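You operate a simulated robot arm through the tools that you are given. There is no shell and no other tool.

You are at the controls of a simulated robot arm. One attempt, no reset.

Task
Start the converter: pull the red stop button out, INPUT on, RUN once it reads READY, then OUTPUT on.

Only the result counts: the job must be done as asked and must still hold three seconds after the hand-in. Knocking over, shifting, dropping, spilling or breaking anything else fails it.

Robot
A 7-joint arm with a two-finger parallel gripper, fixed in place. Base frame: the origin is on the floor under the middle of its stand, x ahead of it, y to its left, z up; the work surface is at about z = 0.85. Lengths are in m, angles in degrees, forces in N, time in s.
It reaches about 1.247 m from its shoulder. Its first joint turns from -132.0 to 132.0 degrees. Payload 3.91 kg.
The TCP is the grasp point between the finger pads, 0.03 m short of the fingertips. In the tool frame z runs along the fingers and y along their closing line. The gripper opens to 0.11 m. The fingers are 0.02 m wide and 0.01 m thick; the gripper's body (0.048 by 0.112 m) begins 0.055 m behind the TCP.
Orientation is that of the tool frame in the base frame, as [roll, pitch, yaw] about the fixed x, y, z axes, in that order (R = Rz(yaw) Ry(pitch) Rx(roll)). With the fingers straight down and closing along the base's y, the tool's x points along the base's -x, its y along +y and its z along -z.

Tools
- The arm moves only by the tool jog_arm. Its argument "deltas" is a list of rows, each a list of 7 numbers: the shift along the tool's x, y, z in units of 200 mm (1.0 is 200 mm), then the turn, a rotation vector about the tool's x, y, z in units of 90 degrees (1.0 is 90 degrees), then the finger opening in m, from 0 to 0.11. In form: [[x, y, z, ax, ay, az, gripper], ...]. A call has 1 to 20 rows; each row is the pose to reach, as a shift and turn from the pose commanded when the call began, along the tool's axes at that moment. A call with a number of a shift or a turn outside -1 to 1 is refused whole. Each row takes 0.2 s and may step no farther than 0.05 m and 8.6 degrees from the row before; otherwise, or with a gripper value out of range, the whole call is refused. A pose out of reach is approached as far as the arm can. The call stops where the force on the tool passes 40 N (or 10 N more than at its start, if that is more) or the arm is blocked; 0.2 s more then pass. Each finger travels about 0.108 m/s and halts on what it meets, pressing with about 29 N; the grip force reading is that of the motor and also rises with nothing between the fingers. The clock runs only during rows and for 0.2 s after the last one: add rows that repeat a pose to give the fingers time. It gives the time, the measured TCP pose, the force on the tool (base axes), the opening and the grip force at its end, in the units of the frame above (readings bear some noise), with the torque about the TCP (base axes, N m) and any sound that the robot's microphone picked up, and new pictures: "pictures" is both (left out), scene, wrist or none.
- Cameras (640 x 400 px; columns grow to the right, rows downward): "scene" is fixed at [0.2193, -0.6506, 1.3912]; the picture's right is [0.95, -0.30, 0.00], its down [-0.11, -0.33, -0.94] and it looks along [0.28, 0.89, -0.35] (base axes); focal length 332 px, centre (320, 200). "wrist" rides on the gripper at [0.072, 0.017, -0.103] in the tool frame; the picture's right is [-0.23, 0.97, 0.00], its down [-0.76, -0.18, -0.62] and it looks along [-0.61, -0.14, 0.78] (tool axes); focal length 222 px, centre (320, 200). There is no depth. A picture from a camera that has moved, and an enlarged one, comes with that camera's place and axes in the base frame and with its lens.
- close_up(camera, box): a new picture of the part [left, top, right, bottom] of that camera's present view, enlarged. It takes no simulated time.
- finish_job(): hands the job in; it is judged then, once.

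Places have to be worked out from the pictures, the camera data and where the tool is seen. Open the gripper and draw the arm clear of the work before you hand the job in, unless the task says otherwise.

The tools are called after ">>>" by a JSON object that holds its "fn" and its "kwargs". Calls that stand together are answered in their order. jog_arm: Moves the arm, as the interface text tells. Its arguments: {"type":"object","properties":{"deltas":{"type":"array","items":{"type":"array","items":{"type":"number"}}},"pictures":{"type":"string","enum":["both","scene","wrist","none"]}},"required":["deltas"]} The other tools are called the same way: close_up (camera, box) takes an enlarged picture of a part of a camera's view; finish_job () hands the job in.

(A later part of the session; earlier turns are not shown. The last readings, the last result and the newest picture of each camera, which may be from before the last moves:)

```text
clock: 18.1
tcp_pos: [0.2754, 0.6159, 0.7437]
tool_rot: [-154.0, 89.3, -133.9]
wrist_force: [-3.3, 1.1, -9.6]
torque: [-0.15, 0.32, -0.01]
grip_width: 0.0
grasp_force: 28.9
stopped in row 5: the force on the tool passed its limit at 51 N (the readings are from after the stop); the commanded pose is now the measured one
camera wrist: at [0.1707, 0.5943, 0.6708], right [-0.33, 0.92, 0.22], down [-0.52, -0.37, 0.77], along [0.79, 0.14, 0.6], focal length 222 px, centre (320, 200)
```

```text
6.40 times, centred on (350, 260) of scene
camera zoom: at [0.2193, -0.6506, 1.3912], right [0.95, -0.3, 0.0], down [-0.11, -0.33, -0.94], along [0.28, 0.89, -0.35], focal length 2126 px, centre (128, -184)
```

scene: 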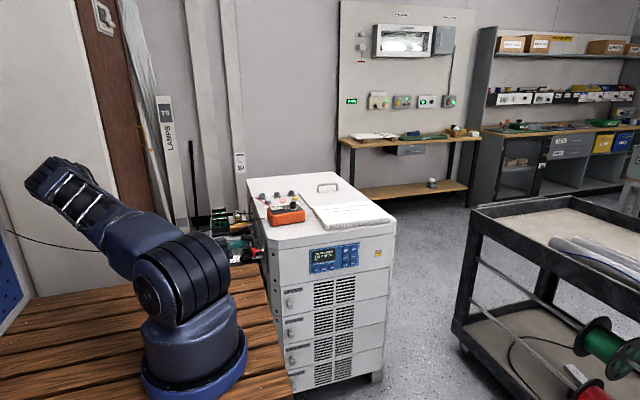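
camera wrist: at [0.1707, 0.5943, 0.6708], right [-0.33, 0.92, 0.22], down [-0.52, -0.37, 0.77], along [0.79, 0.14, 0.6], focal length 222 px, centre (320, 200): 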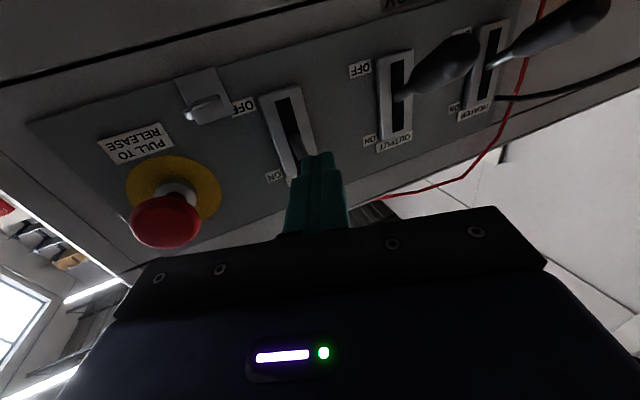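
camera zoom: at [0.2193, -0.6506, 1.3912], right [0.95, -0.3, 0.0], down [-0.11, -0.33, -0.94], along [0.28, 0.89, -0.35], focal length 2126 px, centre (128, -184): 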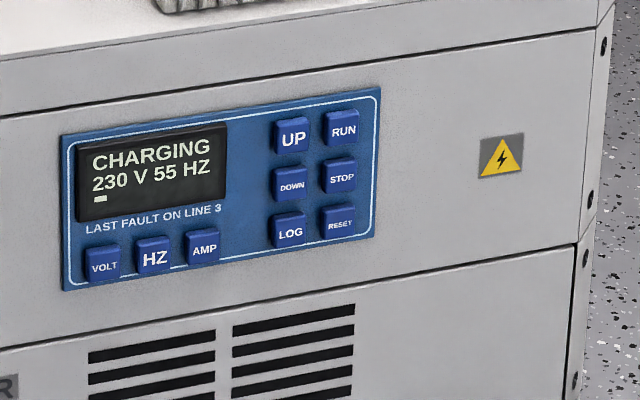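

INPUT is ON: the display reads "CHARGING 230 V 55 HZ" and the lever is up. I'll drop 2 cm off the lever and back straight out along the tool axis.

>>> {"fn": "jog_arm", "kwargs": {"deltas": [[0.06, 0, 0, 0, 0, 0, 0.0], [0.12, 0, 0, 0, 0, 0, 0.0], [0.12, 0, -0.18, 0, 0, 0, 0.0], [0.12, 0, -0.36, 0, 0, 0, 0.0], [0.12, 0, -0.54, 0, 0, 0, 0.0], [0.12, 0, -0.72, 0, 0, 0, 0.0]]}}

>>> {"fn": "close_up", "kwargs": {"camera": "scene", "box": [200, 190, 400, 290]}}

```text
clock: 19.5
tcp_pos: [0.1384, 0.5664, 0.7207]
tool_rot: [-151.4, 89.4, -131.5]
wrist_force: [-0.6, 0.4, 0.0]
torque: [0.0, 0.02, 0.0]
grip_width: 0.0001
grasp_force: 28.8
camera wrist: at [0.034, 0.5458, 0.6488], right [-0.33, 0.92, 0.22], down [-0.52, -0.37, 0.77], along [0.79, 0.14, 0.6], focal length 222 px, centre (320, 200)
```

scene: 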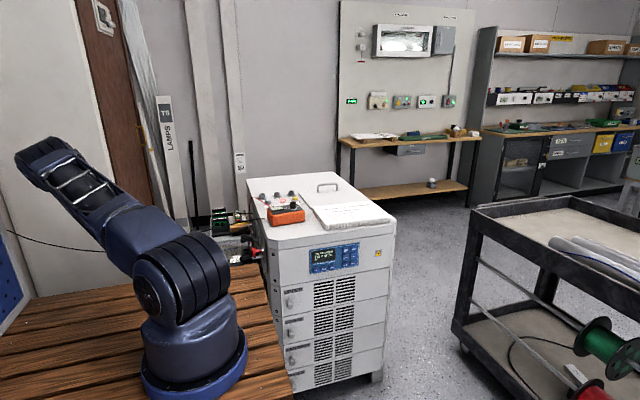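
wrist: 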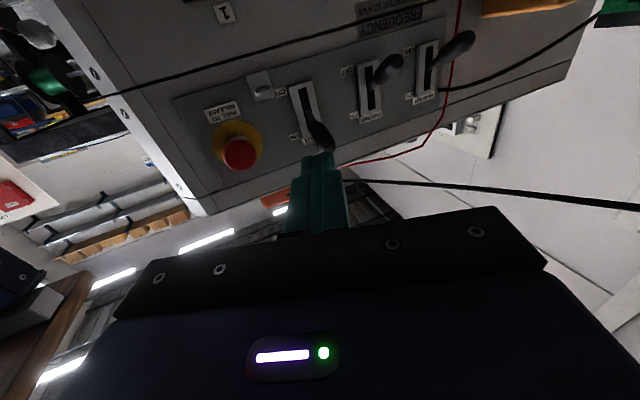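

```text
3.20 times, centred on (300, 240) of scene
camera zoom: at [0.2193, -0.6506, 1.3912], right [0.95, -0.3, 0.0], down [-0.11, -0.33, -0.94], along [0.28, 0.89, -0.35], focal length 1063 px, centre (384, 72)
```

zoom: 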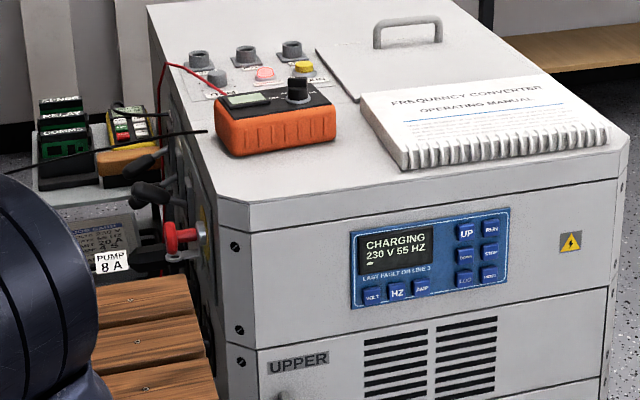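

Retreat is clean and it's still CHARGING. I'll raise the tool, swing away from the cable toward -y, and bring the fingers back to vertical before crossing to the front keypad.

>>> {"fn": "jog_arm", "kwargs": {"deltas": [[-0.09, -0.05, 0, 0, 0.09, 0, 0.0], [-0.18, -0.1, 0, 0, 0.18, 0, 0.0], [-0.27, -0.15, 0, 0, 0.27, 0, 0.0], [-0.36, -0.2, 0, 0, 0.36, 0, 0.0], [-0.45, -0.25, 0, 0, 0.45, 0, 0.0], [-0.54, -0.3, 0, 0, 0.54, 0, 0.0], [-0.63, -0.35, 0, 0, 0.63, 0, 0.0], [-0.72, -0.4, 0, 0, 0.72, 0, 0.0], [-0.81, -0.45, 0, 0, 0.81, 0, 0.0], [-0.9, -0.48, 0, 0, 0.9, 0, 0.0], [-0.99, -0.5, 0, 0, 0.99, 0, 0.0]]}}

```text
clock: 21.9
tcp_pos: [0.1764, 0.4746, 0.9186]
tool_rot: [-179.7, 0.2, -160.2]
wrist_force: [-0.1, 0.8, 0.0]
torque: [0.03, -0.03, 0.0]
grip_width: 0.0
grasp_force: 28.6
camera wrist: at [0.1005, 0.4649, 1.0222], right [-0.12, 0.99, 0.0], down [0.77, 0.09, 0.63], along [0.62, 0.07, -0.78], focal length 222 px, centre (320, 200)
```

scene: 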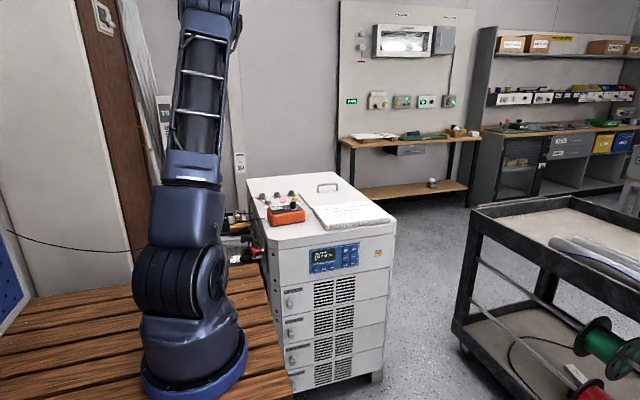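
wrist: 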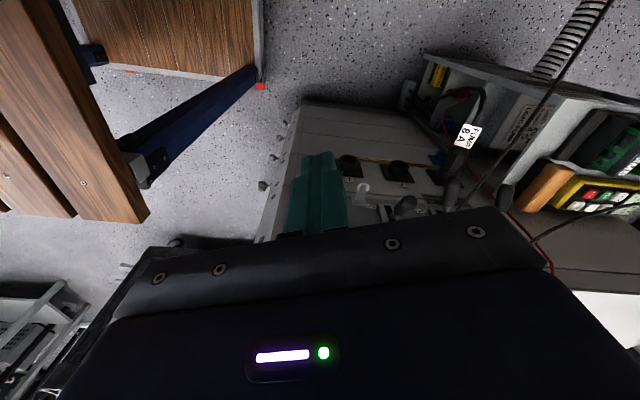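

Still charging. The tool is vertical at (0.18, 0.47, 0.92), so I'll climb to z≈1.06 and start crossing toward the front of the converter.

>>> {"fn": "jog_arm", "kwargs": {"deltas": [[0, 0, -0.23, 0, 0, 0, 0.0], [0, 0, -0.46, 0, 0, 0, 0.0], [0, 0, -0.7, 0, 0, 0, 0.0], [-0.1, -0.195, -0.7, 0, 0, 0.05, 0.0], [-0.2, -0.39, -0.7, 0, 0, 0.1, 0.0], [-0.3, -0.585, -0.7, 0, 0, 0.15, 0.0], [-0.4, -0.78, -0.7, 0, 0, 0.2, 0.0], [-0.4985, -0.977, -0.7, 0, 0, 0.22, 0.0]]}}

>>> {"fn": "close_up", "kwargs": {"camera": "scene", "box": [300, 235, 400, 285]}}

```text
clock: 23.7
tcp_pos: [0.3346, 0.3245, 1.0593]
tool_rot: [-179.9, 0.3, -179.9]
wrist_force: [-1.1, 0.5, 0.2]
torque: [0.01, -0.01, -0.02]
grip_width: 0.0
grasp_force: 29.1
camera wrist: at [0.261, 0.3403, 1.1631], right [0.23, 0.97, 0.0], down [0.76, -0.17, 0.63], along [0.61, -0.14, -0.78], focal length 222 px, centre (320, 200)
```

scene: 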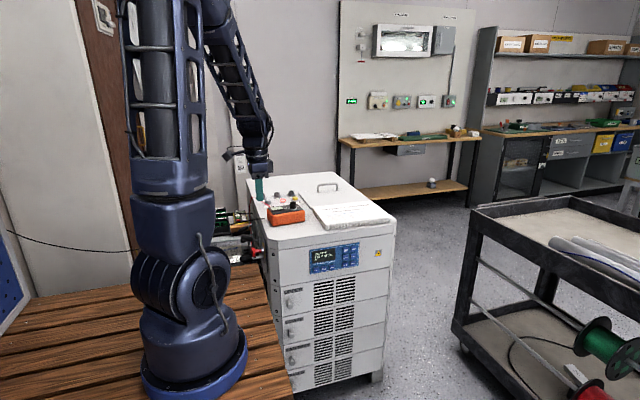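
wrist: 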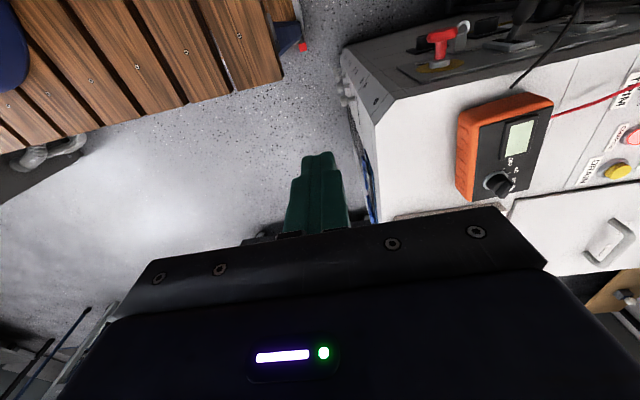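

```text
6.40 times, centred on (350, 260) of scene
camera zoom: at [0.2193, -0.6506, 1.3912], right [0.95, -0.3, 0.0], down [-0.11, -0.33, -0.94], along [0.28, 0.89, -0.35], focal length 2126 px, centre (128, -184)
```

zoom: 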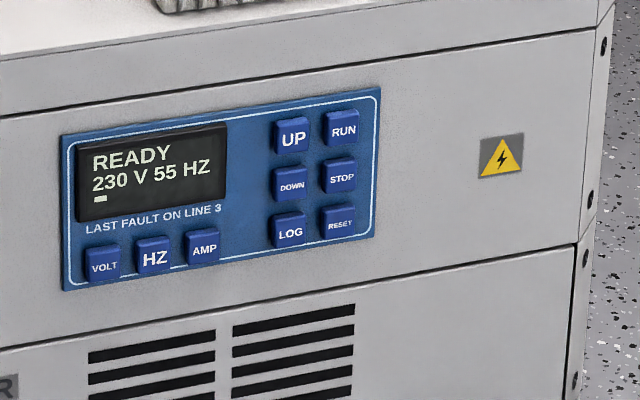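

Display now reads READY. I'll carry on around to the front, moving toward (0.52, 0.13, 1.01) while starting to tilt the fingers toward +y.

>>> {"fn": "jog_arm", "kwargs": {"deltas": [[-0.155, -0.16, 0.04, 0, 0, 0, 0.0], [-0.31, -0.32, 0.08, -0.08, 0, 0, 0.0], [-0.47, -0.48, 0.12, -0.17, 0, 0, 0.0], [-0.63, -0.64, 0.16, -0.26, 0, 0, 0.0], [-0.79, -0.81, 0.2, -0.35, 0, 0, 0.0], [-0.95, -0.975, 0.25, -0.44, 0, 0, 0.0]]}}

```text
clock: 25.1
tcp_pos: [0.5233, 0.1278, 1.0126]
tool_rot: [140.5, 0.5, -179.9]
wrist_force: [-0.7, 0.5, 0.6]
torque: [-0.03, -0.01, 0.01]
grip_width: 0.0
grasp_force: 29.1
camera wrist: at [0.4501, 0.0744, 1.1018], right [0.22, 0.75, 0.62], down [0.76, -0.53, 0.37], along [0.61, 0.39, -0.69], focal length 222 px, centre (320, 200)
```

scene: 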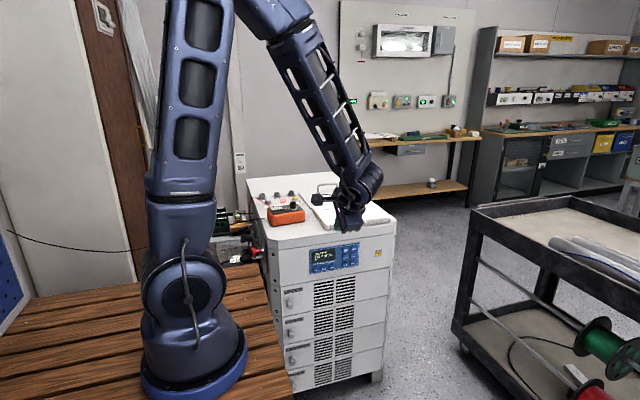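
wrist: 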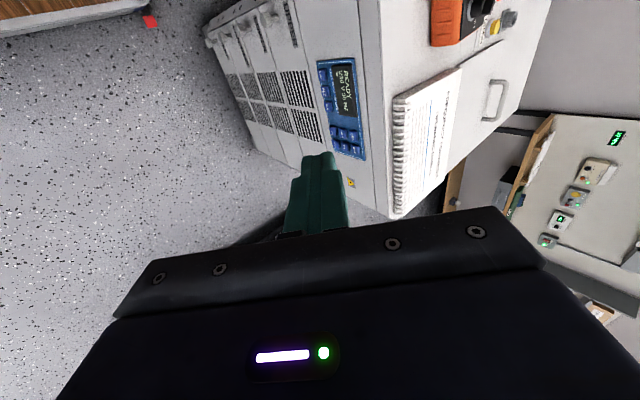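

The wrist camera now sees the keypad. I'll move to a stand-off in front of RUN at about (0.669, 0.21, 0.82) with the fingers pointing straight along +y.

>>> {"fn": "jog_arm", "kwargs": {"deltas": [[-0.12, -0.05, 0.165, -0.092, 0, 0, 0.0], [-0.24, -0.1, 0.33, -0.185, 0, 0, 0.0], [-0.36, -0.15, 0.495, -0.278, 0, 0, 0.0], [-0.49, -0.2, 0.66, -0.371, 0, 0, 0.0], [-0.61, -0.25, 0.825, -0.463, 0, 0, 0.0], [-0.73, -0.295, 0.988, -0.556, 0, 0, 0.0], [-0.73, -0.295, 0.988, -0.556, 0, 0, 0.0]]}}

>>> {"fn": "close_up", "kwargs": {"camera": "wrist", "box": [220, 40, 480, 220]}}

```text
clock: 26.7
tcp_pos: [0.6722, 0.2094, 0.8242]
tool_rot: [90.5, 0.5, -179.9]
wrist_force: [0.3, -1.2, 0.4]
torque: [0.01, 0.02, 0.0]
grip_width: 0.0
grasp_force: 29.1
camera wrist: at [0.6, 0.1056, 0.8402], right [0.22, 0.01, 0.98], down [0.76, -0.62, -0.17], along [0.61, 0.78, -0.14], focal length 222 px, centre (320, 200)
```

scene: 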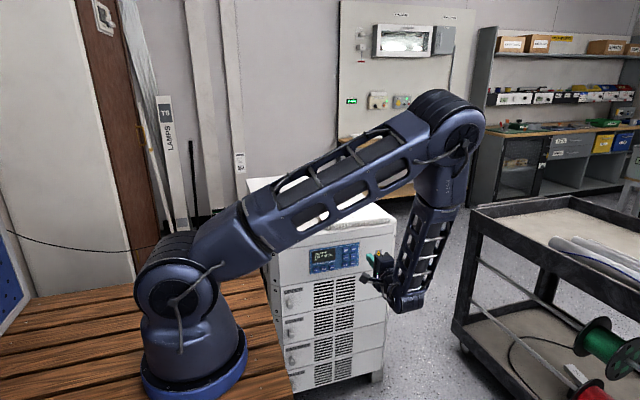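
wrist: 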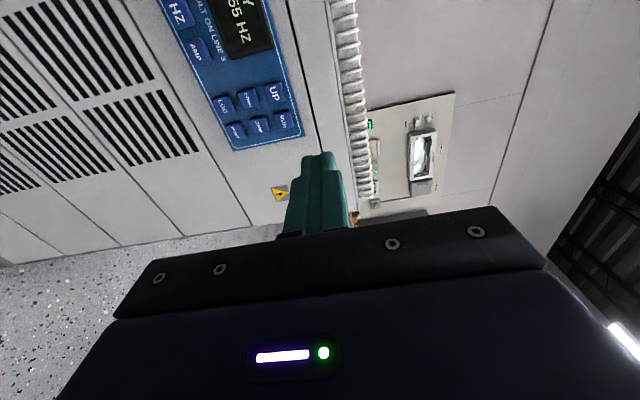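

```text
2.22 times, centred on (350, 130) of wrist
camera zoom: at [0.6, 0.1056, 0.8402], right [0.22, 0.01, 0.98], down [0.76, -0.62, -0.17], along [0.61, 0.78, -0.14], focal length 494 px, centre (253, 356)
```

zoom: 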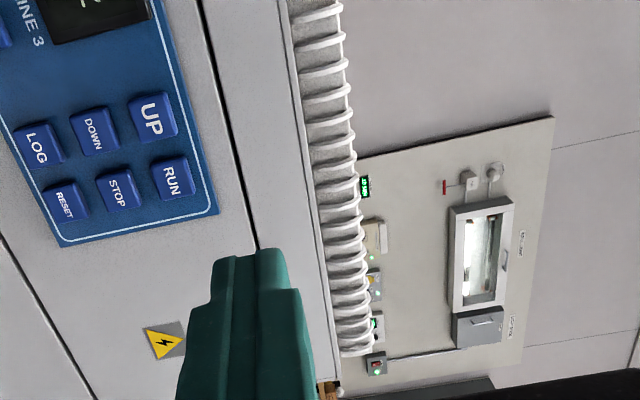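

The view is rotated but clear: RUN is at the corner of the keypad, at about x≈0.68, z≈0.773 for a front face near y≈0.38. I'll lower to RUN's height and get 4 cm closer, then re-measure.

>>> {"fn": "jog_arm", "kwargs": {"deltas": [[-0.01, -0.1, 0, 0, 0, 0, 0.0], [-0.02, -0.2, 0.05, 0, 0, 0, 0.0], [-0.03, -0.245, 0.12, 0, 0, 0, 0.0], [-0.03, -0.245, 0.2, 0, 0, 0, 0.0], [-0.03, -0.245, 0.2, 0, 0, 0, 0.0]]}}

>>> {"fn": "close_up", "kwargs": {"camera": "wrist", "box": [220, 40, 480, 220]}}

>>> {"fn": "close_up", "kwargs": {"camera": "scene", "box": [300, 235, 400, 305]}}

```text
clock: 27.9
tcp_pos: [0.678, 0.2483, 0.7748]
tool_rot: [90.5, 0.4, -179.9]
wrist_force: [0.8, -0.1, -0.7]
torque: [0.0, -0.01, -0.01]
grip_width: 0.0002
grasp_force: 28.2
camera wrist: at [0.6052, 0.1453, 0.7917], right [0.22, 0.01, 0.98], down [0.76, -0.62, -0.17], along [0.61, 0.78, -0.14], focal length 222 px, centre (320, 200)
```

scene: 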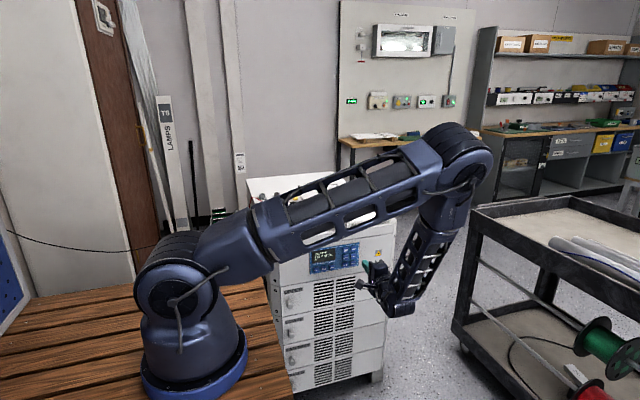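
wrist: 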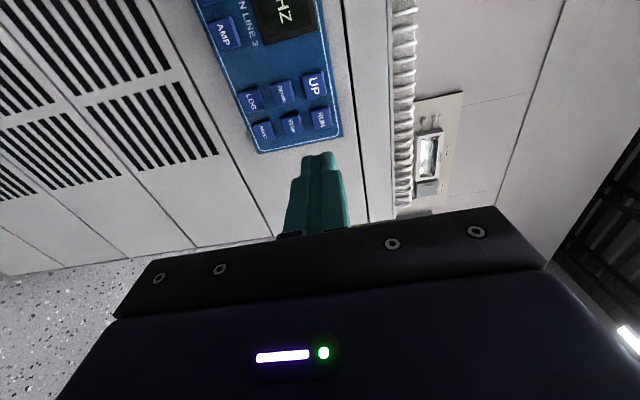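

```text
2.22 times, centred on (350, 130) of wrist
camera zoom: at [0.6052, 0.1453, 0.7917], right [0.22, 0.01, 0.98], down [0.76, -0.62, -0.17], along [0.61, 0.78, -0.14], focal length 494 px, centre (253, 356)
```

zoom: 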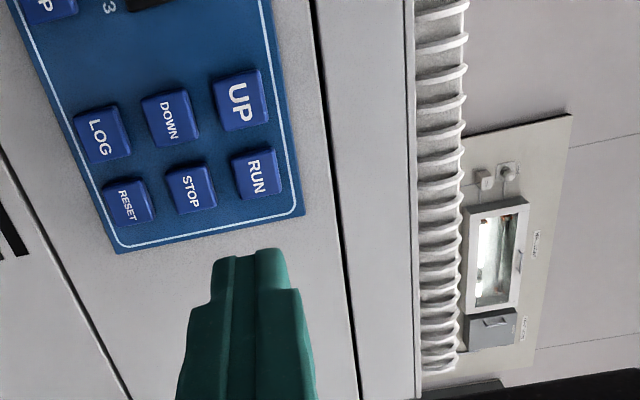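

```text
5.71 times, centred on (350, 270) of scene
camera zoom: at [0.2193, -0.6506, 1.3912], right [0.95, -0.3, 0.0], down [-0.11, -0.33, -0.94], along [0.28, 0.89, -0.35], focal length 1898 px, centre (149, -200)
```

zoom: 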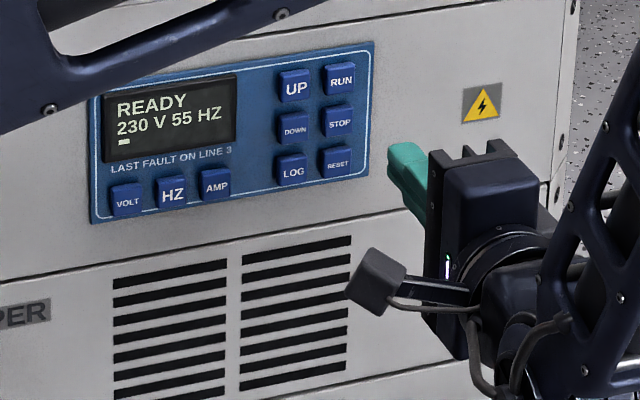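

Triangulating from two wrist views puts RUN at about (0.681, 0.378, 0.773), and the tool axis is already almost in line with it. I'll move in to about 2 cm from the button and check the alignment.

>>> {"fn": "jog_arm", "kwargs": {"deltas": [[-0.01, -0.001, 0.13, 0, 0, 0, 0.0], [-0.01, -0.001, 0.26, 0, 0, 0, 0.0], [-0.01, 0.0, 0.39, 0, 0, 0, 0.0], [-0.01, 0.0, 0.39, 0, 0, 0, 0.0]]}}

>>> {"fn": "close_up", "kwargs": {"camera": "wrist", "box": [220, 40, 480, 220]}}

>>> {"fn": "close_up", "kwargs": {"camera": "scene", "box": [300, 235, 400, 305]}}

```text
clock: 28.9
tcp_pos: [0.6812, 0.3279, 0.7731]
tool_rot: [90.5, 0.4, -179.9]
wrist_force: [0.0, 0.9, 0.9]
torque: [-0.03, -0.01, -0.01]
grip_width: 0.0
grasp_force: 28.7
camera wrist: at [0.6076, 0.2238, 0.7907], right [0.22, 0.01, 0.98], down [0.76, -0.62, -0.17], along [0.61, 0.78, -0.14], focal length 222 px, centre (320, 200)
```

scene: 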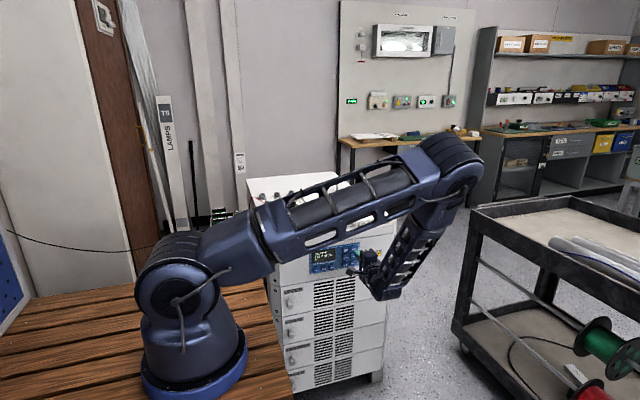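
wrist: 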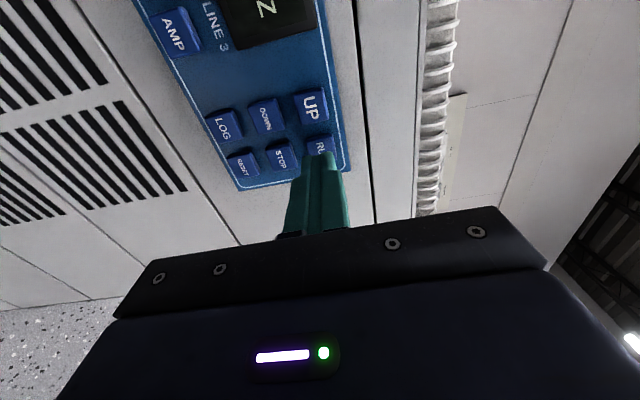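

```text
2.22 times, centred on (350, 130) of wrist
camera zoom: at [0.6076, 0.2238, 0.7907], right [0.22, 0.01, 0.98], down [0.76, -0.62, -0.17], along [0.61, 0.78, -0.14], focal length 494 px, centre (253, 356)
```

zoom: 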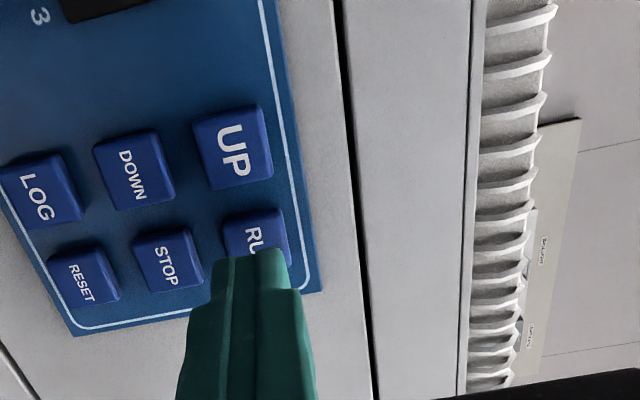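

```text
5.71 times, centred on (350, 270) of scene
camera zoom: at [0.2193, -0.6506, 1.3912], right [0.95, -0.3, 0.0], down [-0.11, -0.33, -0.94], along [0.28, 0.89, -0.35], focal length 1898 px, centre (149, -200)
```

zoom: 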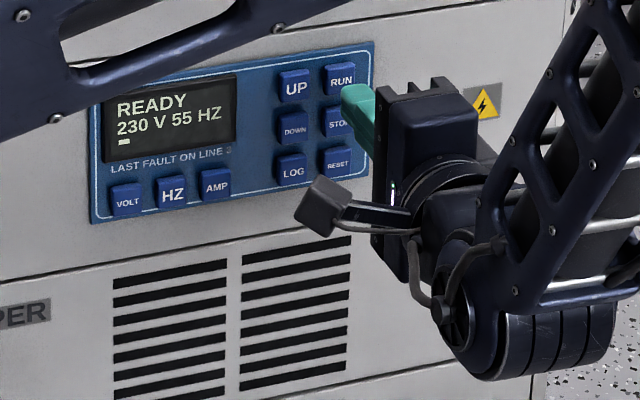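

The finger tip lines up with the centre of RUN, with STOP about 1 cm clear. I'll press gently in small steps.

>>> {"fn": "jog_arm", "kwargs": {"deltas": [[0, 0, 0.03, 0, 0, 0, 0.0], [0, 0, 0.06, 0, 0, 0, 0.0], [0, 0, 0.08, 0, 0, 0, 0.0], [0, 0, 0.09, 0, 0, 0, 0.0], [0, 0, 0.1, 0, 0, 0, 0.0], [0, 0, 0.11, 0, 0, 0, 0.0]], "pictures": "scene"}}

>>> {"fn": "close_up", "kwargs": {"camera": "scene", "box": [300, 235, 400, 305]}}

```text
clock: 30.3
tcp_pos: [0.6809, 0.3486, 0.7726]
tool_rot: [90.6, 0.4, -179.9]
wrist_force: [0.6, -1.7, -0.2]
torque: [0.01, 0.02, 0.01]
grip_width: 0.0001
grasp_force: 29.0
```

scene: 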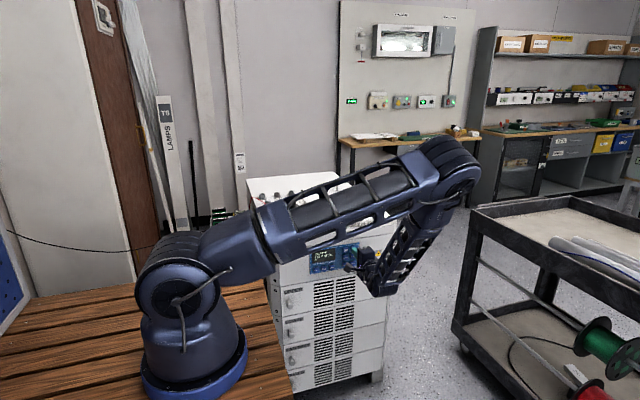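

```text
5.71 times, centred on (350, 270) of scene
camera zoom: at [0.2193, -0.6506, 1.3912], right [0.95, -0.3, 0.0], down [-0.11, -0.33, -0.94], along [0.28, 0.89, -0.35], focal length 1898 px, centre (149, -200)
```

zoom: 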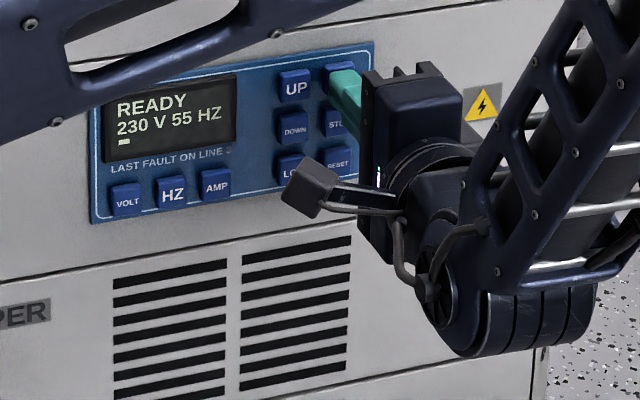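

Tip at y≈0.379 with a first hint of contact (about -1.7 N), and it still reads READY. I'll keep pressing in 1.5 mm steps.

>>> {"fn": "jog_arm", "kwargs": {"deltas": [[0, 0, 0.0075, 0, 0, 0, 0.0], [0, 0, 0.015, 0, 0, 0, 0.0], [0, 0, 0.0225, 0, 0, 0, 0.0]], "pictures": "wrist"}}

>>> {"fn": "close_up", "kwargs": {"camera": "scene", "box": [300, 235, 400, 305]}}

```text
clock: 31.1
tcp_pos: [0.6808, 0.352, 0.7748]
tool_rot: [90.6, 0.4, -179.9]
wrist_force: [-0.4, -7.7, -3.3]
torque: [-0.12, -0.01, 0.0]
grip_width: 0.0
grasp_force: 29.9
heard: click
camera wrist: at [0.6078, 0.2484, 0.7905], right [0.22, 0.01, 0.98], down [0.76, -0.62, -0.17], along [0.61, 0.78, -0.15], focal length 222 px, centre (320, 200)
```

wrist: 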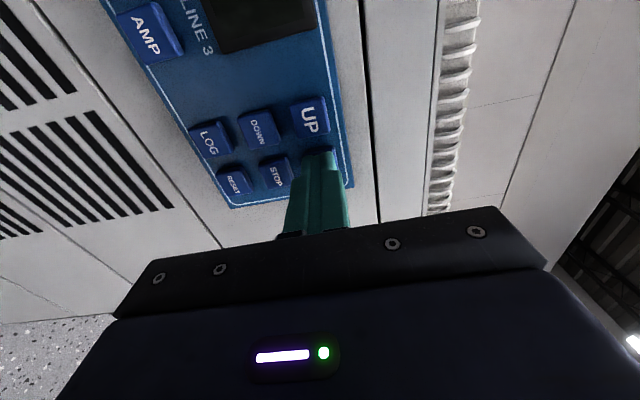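

```text
5.71 times, centred on (350, 270) of scene
camera zoom: at [0.2193, -0.6506, 1.3912], right [0.95, -0.3, 0.0], down [-0.11, -0.33, -0.94], along [0.28, 0.89, -0.35], focal length 1898 px, centre (149, -200)
```

zoom: 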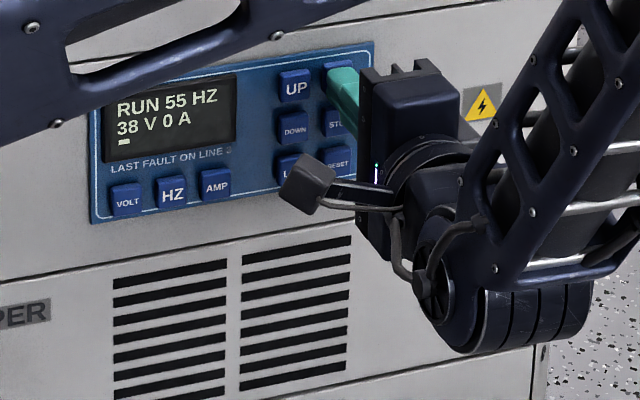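

Heard a click and the display shows "RUN 55 HZ, 38 V" ramping up. I'll withdraw straight back from the keypad.

>>> {"fn": "jog_arm", "kwargs": {"deltas": [[0, 0, -0.1, 0, 0, 0, 0.0], [0, 0, -0.3, 0, 0, 0, 0.0], [0, 0, -0.5, 0, 0, 0, 0.0], [0, 0, -0.72, 0, 0, 0, 0.0]], "pictures": "scene"}}

>>> {"fn": "close_up", "kwargs": {"camera": "scene", "box": [300, 235, 400, 305]}}

```text
clock: 32.1
tcp_pos: [0.6791, 0.2088, 0.7753]
tool_rot: [90.5, 0.4, -179.7]
wrist_force: [0.3, 0.5, -0.1]
torque: [-0.02, 0.0, -0.01]
grip_width: 0.0
grasp_force: 28.6
```

scene: 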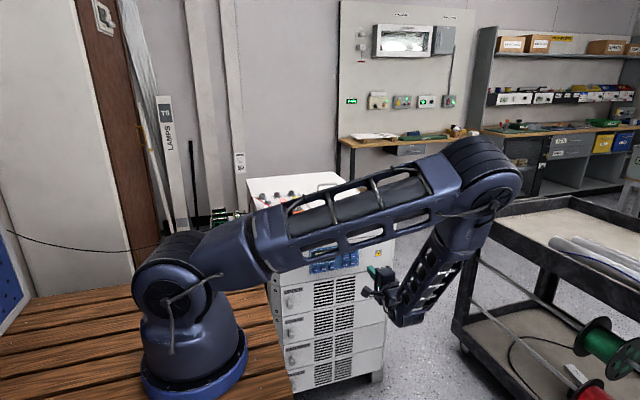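

```text
5.71 times, centred on (350, 270) of scene
camera zoom: at [0.2193, -0.6506, 1.3912], right [0.95, -0.3, 0.0], down [-0.11, -0.33, -0.94], along [0.28, 0.89, -0.35], focal length 1898 px, centre (149, -200)
```

zoom: 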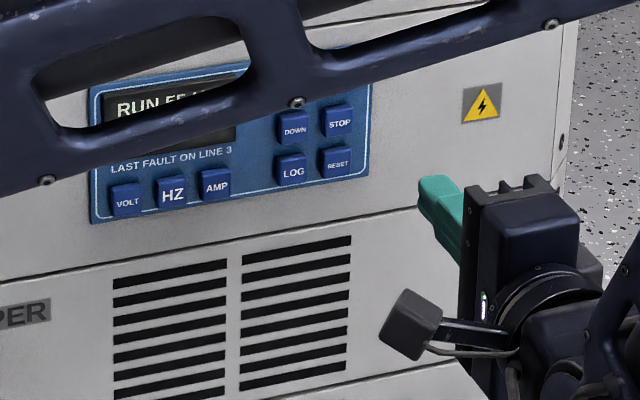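

Clear of the keypad and running. I'll retrace the same path back over the top toward the side panel, starting with the tilt back and climb.

>>> {"fn": "jog_arm", "kwargs": {"deltas": [[0.13, 0.162, -0.067, 0.092, 0, 0, 0.0], [0.26, 0.325, -0.135, 0.185, 0, 0, 0.0], [0.39, 0.487, -0.2, 0.278, 0, 0, 0.0], [0.52, 0.65, -0.27, 0.371, 0, 0, 0.0], [0.65, 0.812, -0.335, 0.463, 0, 0, 0.0], [0.78, 0.975, -0.405, 0.556, 0, 0, 0.0]], "pictures": "scene"}}

>>> {"fn": "close_up", "kwargs": {"camera": "scene", "box": [300, 235, 400, 305]}}

```text
clock: 33.5
tcp_pos: [0.5225, 0.1274, 0.967]
tool_rot: [140.8, 0.3, -179.9]
wrist_force: [0.2, -0.5, -0.5]
torque: [0.06, 0.06, 0.03]
grip_width: 0.0
grasp_force: 29.1
```

scene: 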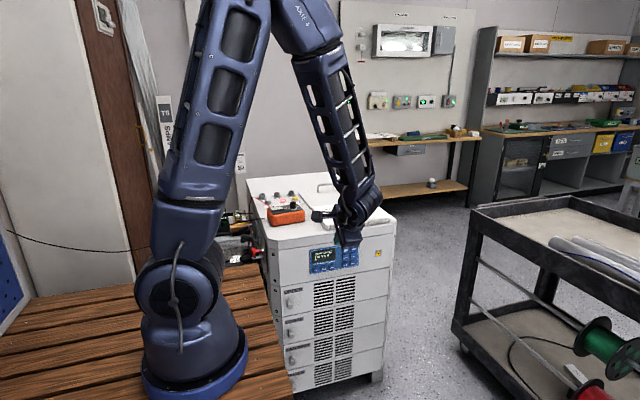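

```text
5.71 times, centred on (350, 270) of scene
camera zoom: at [0.2193, -0.6506, 1.3912], right [0.95, -0.3, 0.0], down [-0.11, -0.33, -0.94], along [0.28, 0.89, -0.35], focal length 1898 px, centre (149, -200)
```

zoom: 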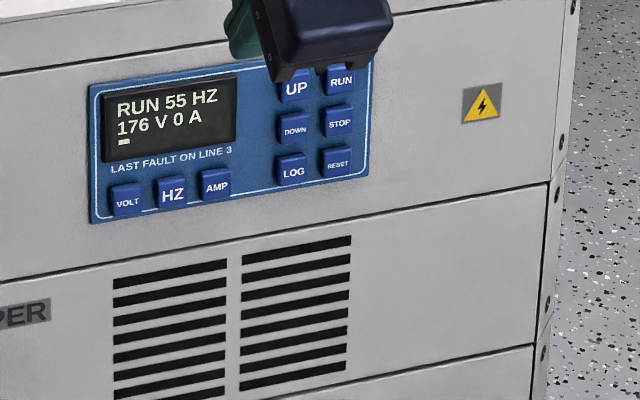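

Ramping at 176 V. Continuing the retrace to about (0.335, 0.31, 1.06) with the tool vertical.

>>> {"fn": "jog_arm", "kwargs": {"deltas": [[0.15, 0.165, 0.02, 0.07, 0, 0, 0.0], [0.31, 0.33, 0.05, 0.145, 0, 0, 0.0], [0.47, 0.49, 0.09, 0.22, 0, 0, 0.0], [0.63, 0.655, 0.13, 0.295, 0, 0, 0.0], [0.79, 0.82, 0.18, 0.365, 0, 0, 0.0], [0.94, 0.982, 0.22, 0.436, 0, 0, 0.0]], "pictures": "scene"}}

>>> {"fn": "close_up", "kwargs": {"camera": "scene", "box": [300, 235, 400, 305]}}

```text
clock: 34.9
tcp_pos: [0.3351, 0.3089, 1.0597]
tool_rot: [179.9, 0.5, -179.7]
wrist_force: [0.4, -0.4, 0.9]
torque: [0.0, -0.01, 0.03]
grip_width: 0.0002
grasp_force: 29.1
```

scene: 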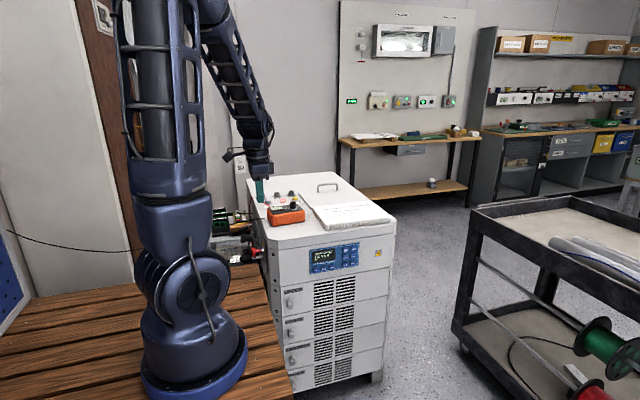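

```text
5.71 times, centred on (350, 270) of scene
camera zoom: at [0.2193, -0.6506, 1.3912], right [0.95, -0.3, 0.0], down [-0.11, -0.33, -0.94], along [0.28, 0.89, -0.35], focal length 1898 px, centre (149, -200)
```

zoom: 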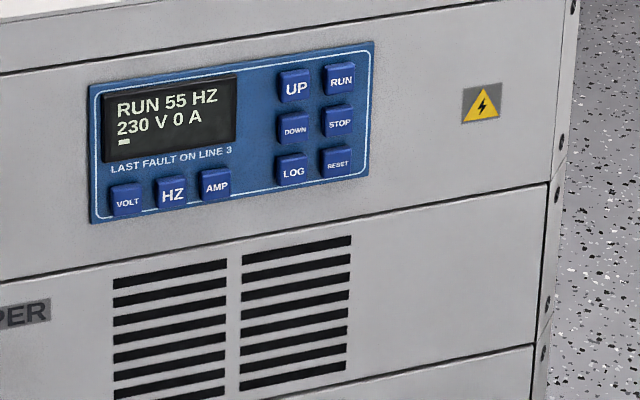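

The display reads RUN 55 HZ, 230 V — the ramp is complete. Now I'll head back to the side panel for OUTPUT (about y≈0.714), retracing to (0.175, 0.47, 0.92) and yawing 27° on the way.

>>> {"fn": "jog_arm", "kwargs": {"deltas": [[0.16, 0.16, 0, 0, 0, -0.06, 0.0], [0.32, 0.32, 0, 0, 0, -0.12, 0.0], [0.48, 0.48, 0, 0, 0, -0.18, 0.0], [0.64, 0.64, 0, 0, 0, -0.24, 0.0], [0.8, 0.8, 0, 0, 0, -0.3, 0.0], [0.8, 0.8, 0.23, 0, 0, -0.3, 0.0], [0.8, 0.8, 0.46, 0, 0, -0.3, 0.0], [0.8, 0.8, 0.7, 0, 0, -0.3, 0.0]]}}

```text
clock: 36.7
tcp_pos: [0.1748, 0.4695, 0.9185]
tool_rot: [179.9, 0.5, -152.9]
wrist_force: [0.5, 0.6, 0.2]
torque: [-0.03, -0.03, -0.04]
grip_width: 0.0003
grasp_force: 29.0
camera wrist: at [0.1013, 0.4515, 1.0218], right [-0.24, 0.97, 0.0], down [0.75, 0.19, 0.63], along [0.61, 0.15, -0.78], focal length 222 px, centre (320, 200)
```

scene: 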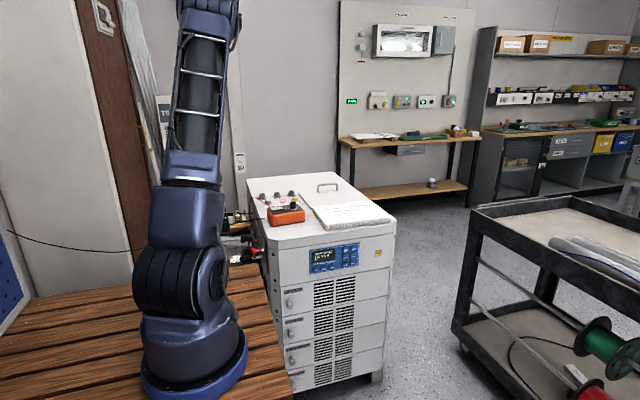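
wrist: 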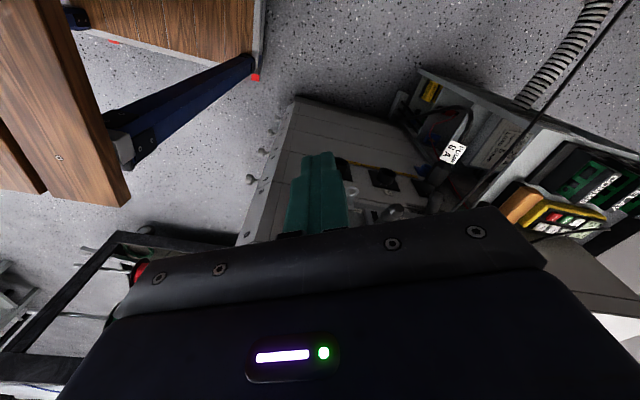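

Now I'll pitch the tool to horizontal while descending to (0.13, 0.545, 0.72), the same safe corridor as before on the -y side of the cable.

>>> {"fn": "jog_arm", "kwargs": {"deltas": [[0.0025, 0.04, 0.09, 0, -0.09, 0, 0.0], [0.005, 0.08, 0.18, 0, -0.18, 0, 0.0], [0.0075, 0.12, 0.27, 0, -0.27, 0, 0.0], [0.01, 0.16, 0.36, 0, -0.36, 0, 0.0], [0.0125, 0.2, 0.45, 0, -0.45, 0, 0.0], [0.015, 0.24, 0.54, 0, -0.54, 0, 0.0], [0.0175, 0.28, 0.63, 0, -0.63, 0, 0.0], [0.02, 0.32, 0.72, 0, -0.72, 0, 0.0], [0.0225, 0.36, 0.81, 0, -0.81, 0, 0.0], [0.025, 0.4, 0.9, 0, -0.9, 0, 0.0], [0.0275, 0.438, 0.9925, 0, -0.99, 0, 0.0]]}}

>>> {"fn": "close_up", "kwargs": {"camera": "wrist", "box": [240, 0, 560, 200]}}

```text
clock: 39.1
tcp_pos: [0.1131, 0.5797, 0.7302]
tool_rot: [-111.1, 88.3, -85.1]
wrist_force: [0.7, -0.1, 0.2]
torque: [0.01, -0.03, 0.01]
grip_width: 0.0
grasp_force: 29.4
out of reach, approached as far as the arm can: row 8, 9, 10, 11
camera wrist: at [0.0123, 0.5468, 0.6586], right [-0.43, 0.88, 0.2], down [-0.48, -0.41, 0.77], along [0.76, 0.23, 0.6], focal length 222 px, centre (320, 200)
```

scene: 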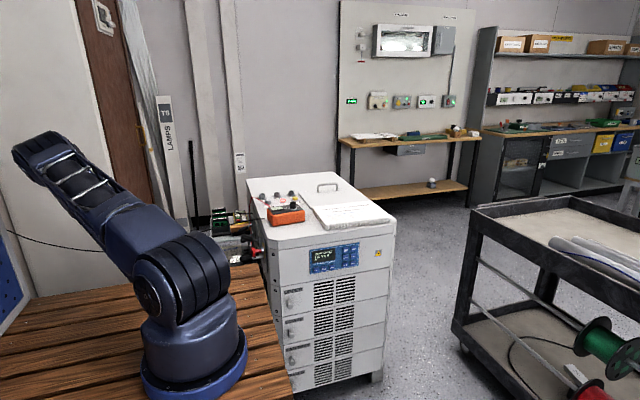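
wrist: 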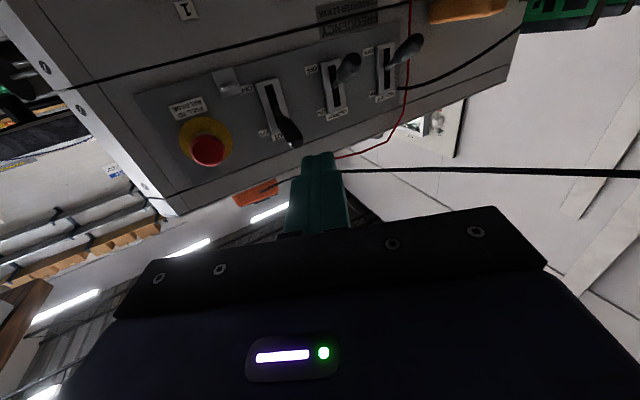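

```text
2.00 times, centred on (400, 100) of wrist
camera zoom: at [0.0123, 0.5468, 0.6586], right [-0.43, 0.88, 0.2], down [-0.48, -0.41, 0.77], along [0.76, 0.23, 0.6], focal length 444 px, centre (160, 400)
```

zoom: 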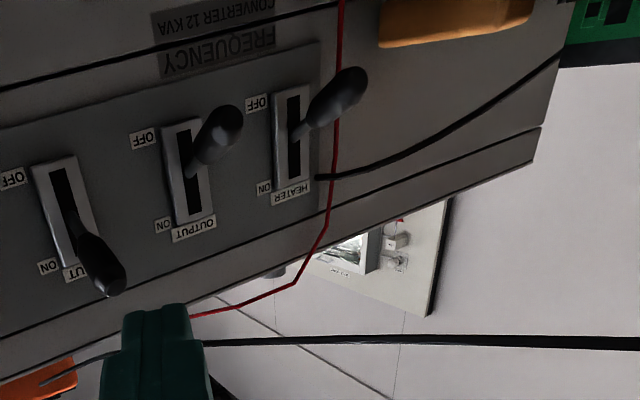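

INPUT is up; OUTPUT's knob measures at about (0.282, 0.713, 0.70), still OFF. I'll drop to z≈0.658 first, then slide diagonally under the cable toward OUTPUT, stopping about 9 cm short.

>>> {"fn": "jog_arm", "kwargs": {"deltas": [[0.12, 0, 0, 0, 0, 0, 0.0], [0.24, 0, 0, 0, 0, 0, 0.0], [0.351, 0.03, 0.1, 0, 0, 0, 0.0], [0.351, 0.08, 0.24, 0, 0, 0, 0.0], [0.351, 0.13, 0.38, 0, 0, 0, 0.0], [0.351, 0.18, 0.5145, 0, 0, 0, 0.0], [0.351, 0.18, 0.5145, 0, 0, 0, 0.0]]}}

>>> {"fn": "close_up", "kwargs": {"camera": "wrist", "box": [240, 0, 560, 200]}}

>>> {"fn": "close_up", "kwargs": {"camera": "scene", "box": [180, 190, 400, 290]}}

```text
clock: 40.7
tcp_pos: [0.1876, 0.658, 0.6611]
tool_rot: [-179.0, 89.6, -152.0]
wrist_force: [-0.4, 0.5, 0.0]
torque: [0.01, 0.01, -0.01]
grip_width: 0.0
grasp_force: 28.8
out of reach, approached as far as the arm can: row 1, 2
camera wrist: at [0.0874, 0.6249, 0.5881], right [-0.44, 0.87, 0.23], down [-0.47, -0.44, 0.77], along [0.76, 0.23, 0.6], focal length 222 px, centre (320, 200)
```

scene: 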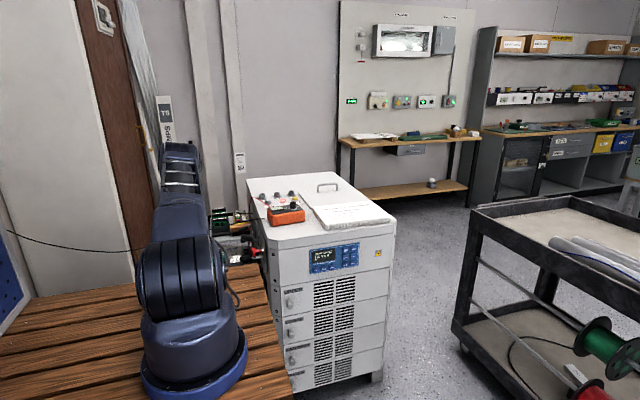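
wrist: 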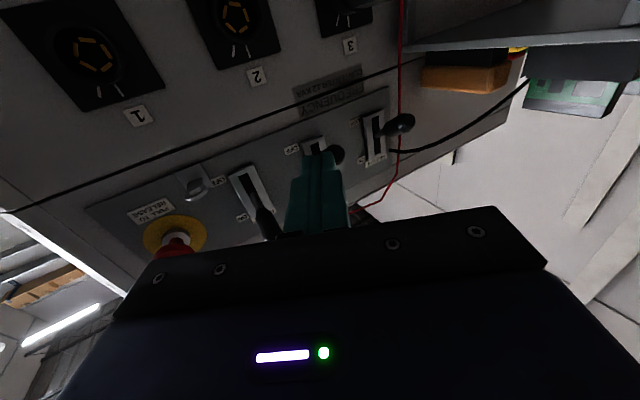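

```text
2.00 times, centred on (400, 100) of wrist
camera zoom: at [0.0874, 0.6249, 0.5881], right [-0.44, 0.87, 0.23], down [-0.47, -0.44, 0.77], along [0.76, 0.23, 0.6], focal length 444 px, centre (160, 400)
```

zoom: 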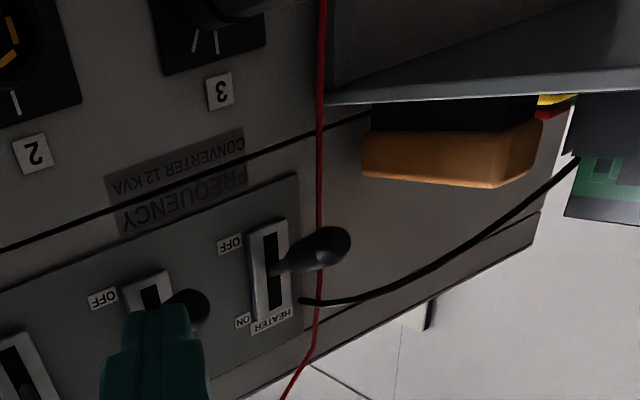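

```text
2.91 times, centred on (290, 240) of scene
camera zoom: at [0.2193, -0.6506, 1.3912], right [0.95, -0.3, 0.0], down [-0.11, -0.33, -0.94], along [0.28, 0.89, -0.35], focal length 966 px, centre (407, 84)
```

zoom: 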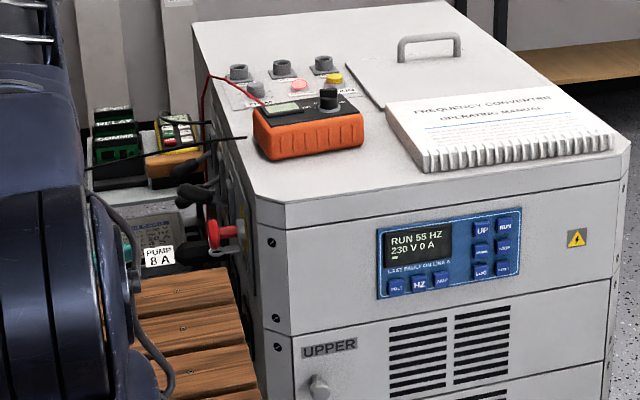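

OUTPUT's knob re-measures at (0.282, 0.714, 0.694) and nothing has been touched; the display shows RUN 230 V. I'll slide the final 10 cm so the finger bar sits under the OUTPUT knob.

>>> {"fn": "jog_arm", "kwargs": {"deltas": [[0.01, 0.003, 0.13, 0, 0, 0, 0.0], [0.02, 0.006, 0.26, 0, 0, 0, 0.0], [0.02, 0.01, 0.39, 0, 0, 0, 0.0], [0.02, 0.013, 0.514, 0, 0, 0, 0.0], [0.02, 0.013, 0.514, 0, 0, 0, 0.0]]}}

>>> {"fn": "close_up", "kwargs": {"camera": "wrist", "box": [200, 0, 520, 200]}}

>>> {"fn": "close_up", "kwargs": {"camera": "scene", "box": [200, 200, 320, 280]}}

```text
clock: 41.9
tcp_pos: [0.2774, 0.7089, 0.6543]
tool_rot: [-176.4, 89.5, -149.3]
wrist_force: [0.8, -0.2, 0.1]
torque: [-0.04, 0.05, -0.04]
grip_width: 0.0
grasp_force: 29.3
camera wrist: at [0.1769, 0.6754, 0.5828], right [-0.44, 0.87, 0.23], down [-0.47, -0.44, 0.77], along [0.76, 0.23, 0.6], focal length 222 px, centre (320, 200)
```

scene: 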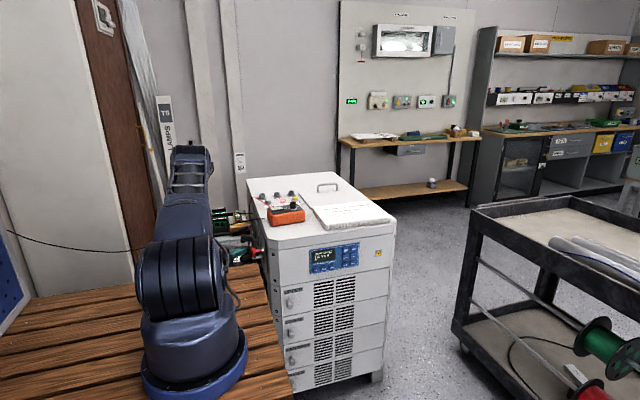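
wrist: 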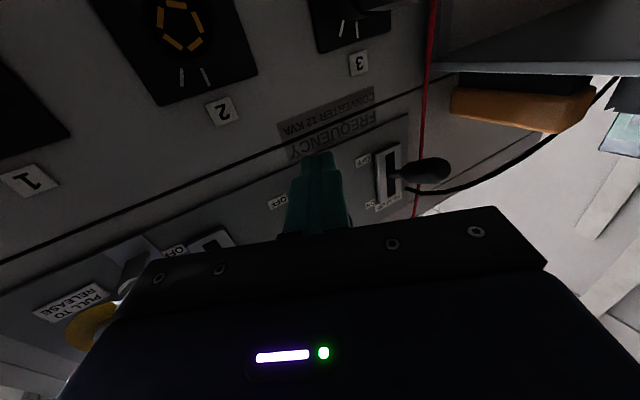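

```text
2.00 times, centred on (360, 100) of wrist
camera zoom: at [0.1769, 0.6754, 0.5828], right [-0.44, 0.87, 0.23], down [-0.47, -0.44, 0.77], along [0.76, 0.23, 0.6], focal length 444 px, centre (240, 400)
```

zoom: 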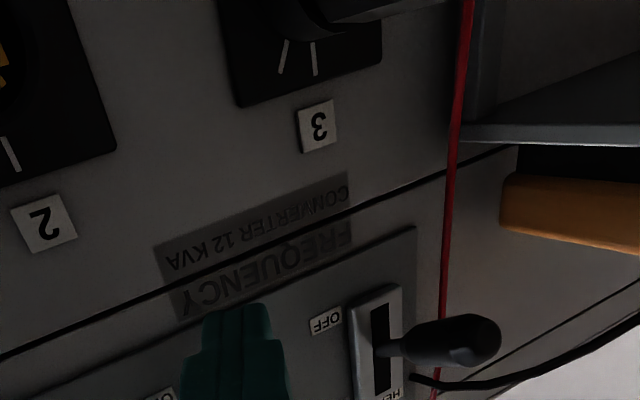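

```text
5.00 times, centred on (260, 240) of scene
camera zoom: at [0.2193, -0.6506, 1.3912], right [0.95, -0.3, 0.0], down [-0.11, -0.33, -0.94], along [0.28, 0.89, -0.35], focal length 1661 px, centre (620, 0)
```

zoom: 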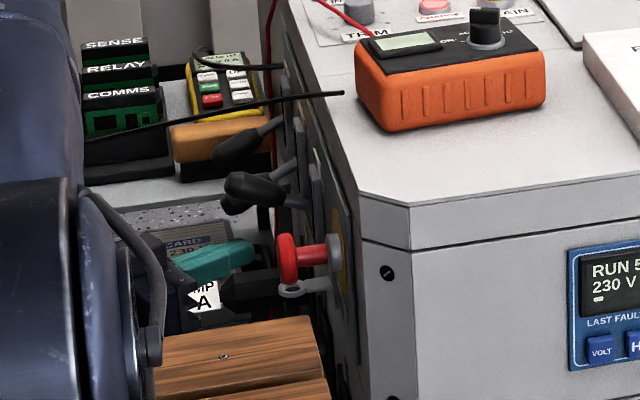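

The bar is under OUTPUT with no contact. I'll lift 6 cm in 1 cm rows, as I did for INPUT.

>>> {"fn": "jog_arm", "kwargs": {"deltas": [[-0.05, 0, 0, 0, 0, 0, 0.0], [-0.1, 0, 0, 0, 0, 0, 0.0], [-0.15, 0, 0, 0, 0, 0, 0.0], [-0.2, 0, 0, 0, 0, 0, 0.0], [-0.25, 0, 0, 0, 0, 0, 0.0], [-0.3, 0, 0, 0, 0, 0, 0.0]]}}

>>> {"fn": "close_up", "kwargs": {"camera": "wrist", "box": [200, 0, 520, 200]}}

>>> {"fn": "close_up", "kwargs": {"camera": "scene", "box": [200, 200, 320, 280]}}

```text
clock: 43.3
tcp_pos: [0.2781, 0.7075, 0.7144]
tool_rot: [179.8, 89.6, -153.1]
wrist_force: [0.7, 1.1, -0.6]
torque: [0.0, -0.05, -0.02]
grip_width: 0.0
grasp_force: 28.8
camera wrist: at [0.1763, 0.675, 0.6426], right [-0.44, 0.87, 0.23], down [-0.47, -0.44, 0.77], along [0.76, 0.23, 0.6], focal length 222 px, centre (320, 200)
```

scene: 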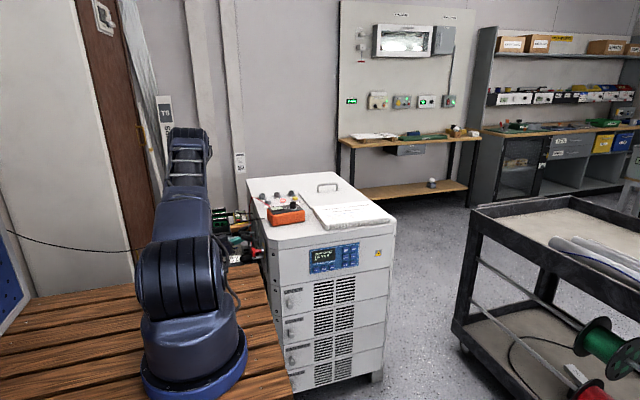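
wrist: 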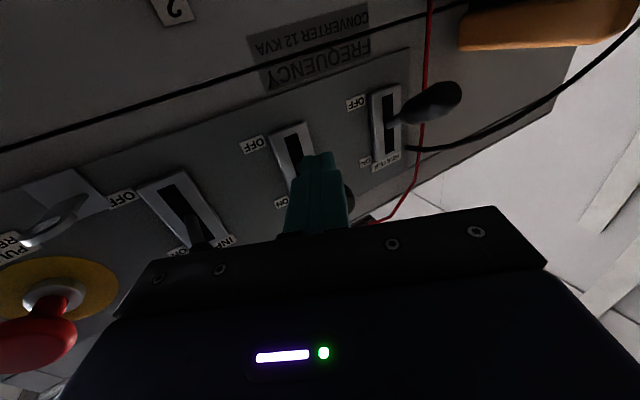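

```text
2.00 times, centred on (360, 100) of wrist
camera zoom: at [0.1763, 0.675, 0.6426], right [-0.44, 0.87, 0.23], down [-0.47, -0.44, 0.77], along [0.76, 0.23, 0.6], focal length 444 px, centre (240, 400)
```

zoom: 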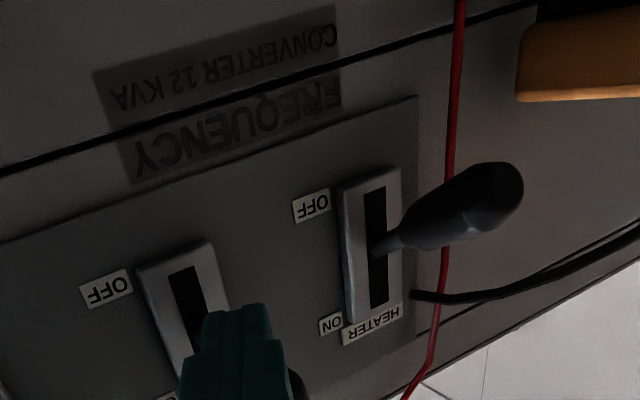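

```text
5.00 times, centred on (260, 240) of scene
camera zoom: at [0.2193, -0.6506, 1.3912], right [0.95, -0.3, 0.0], down [-0.11, -0.33, -0.94], along [0.28, 0.89, -0.35], focal length 1661 px, centre (620, 0)
```

zoom: 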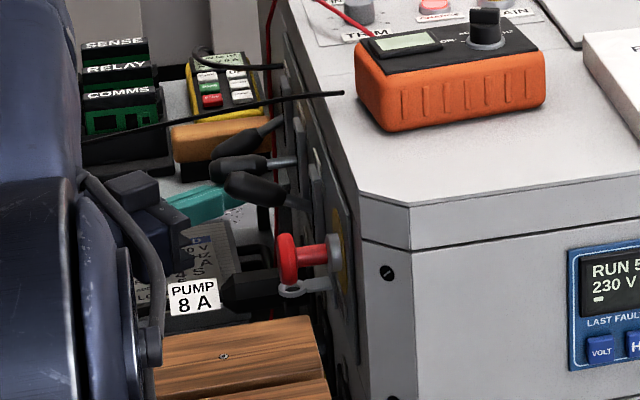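

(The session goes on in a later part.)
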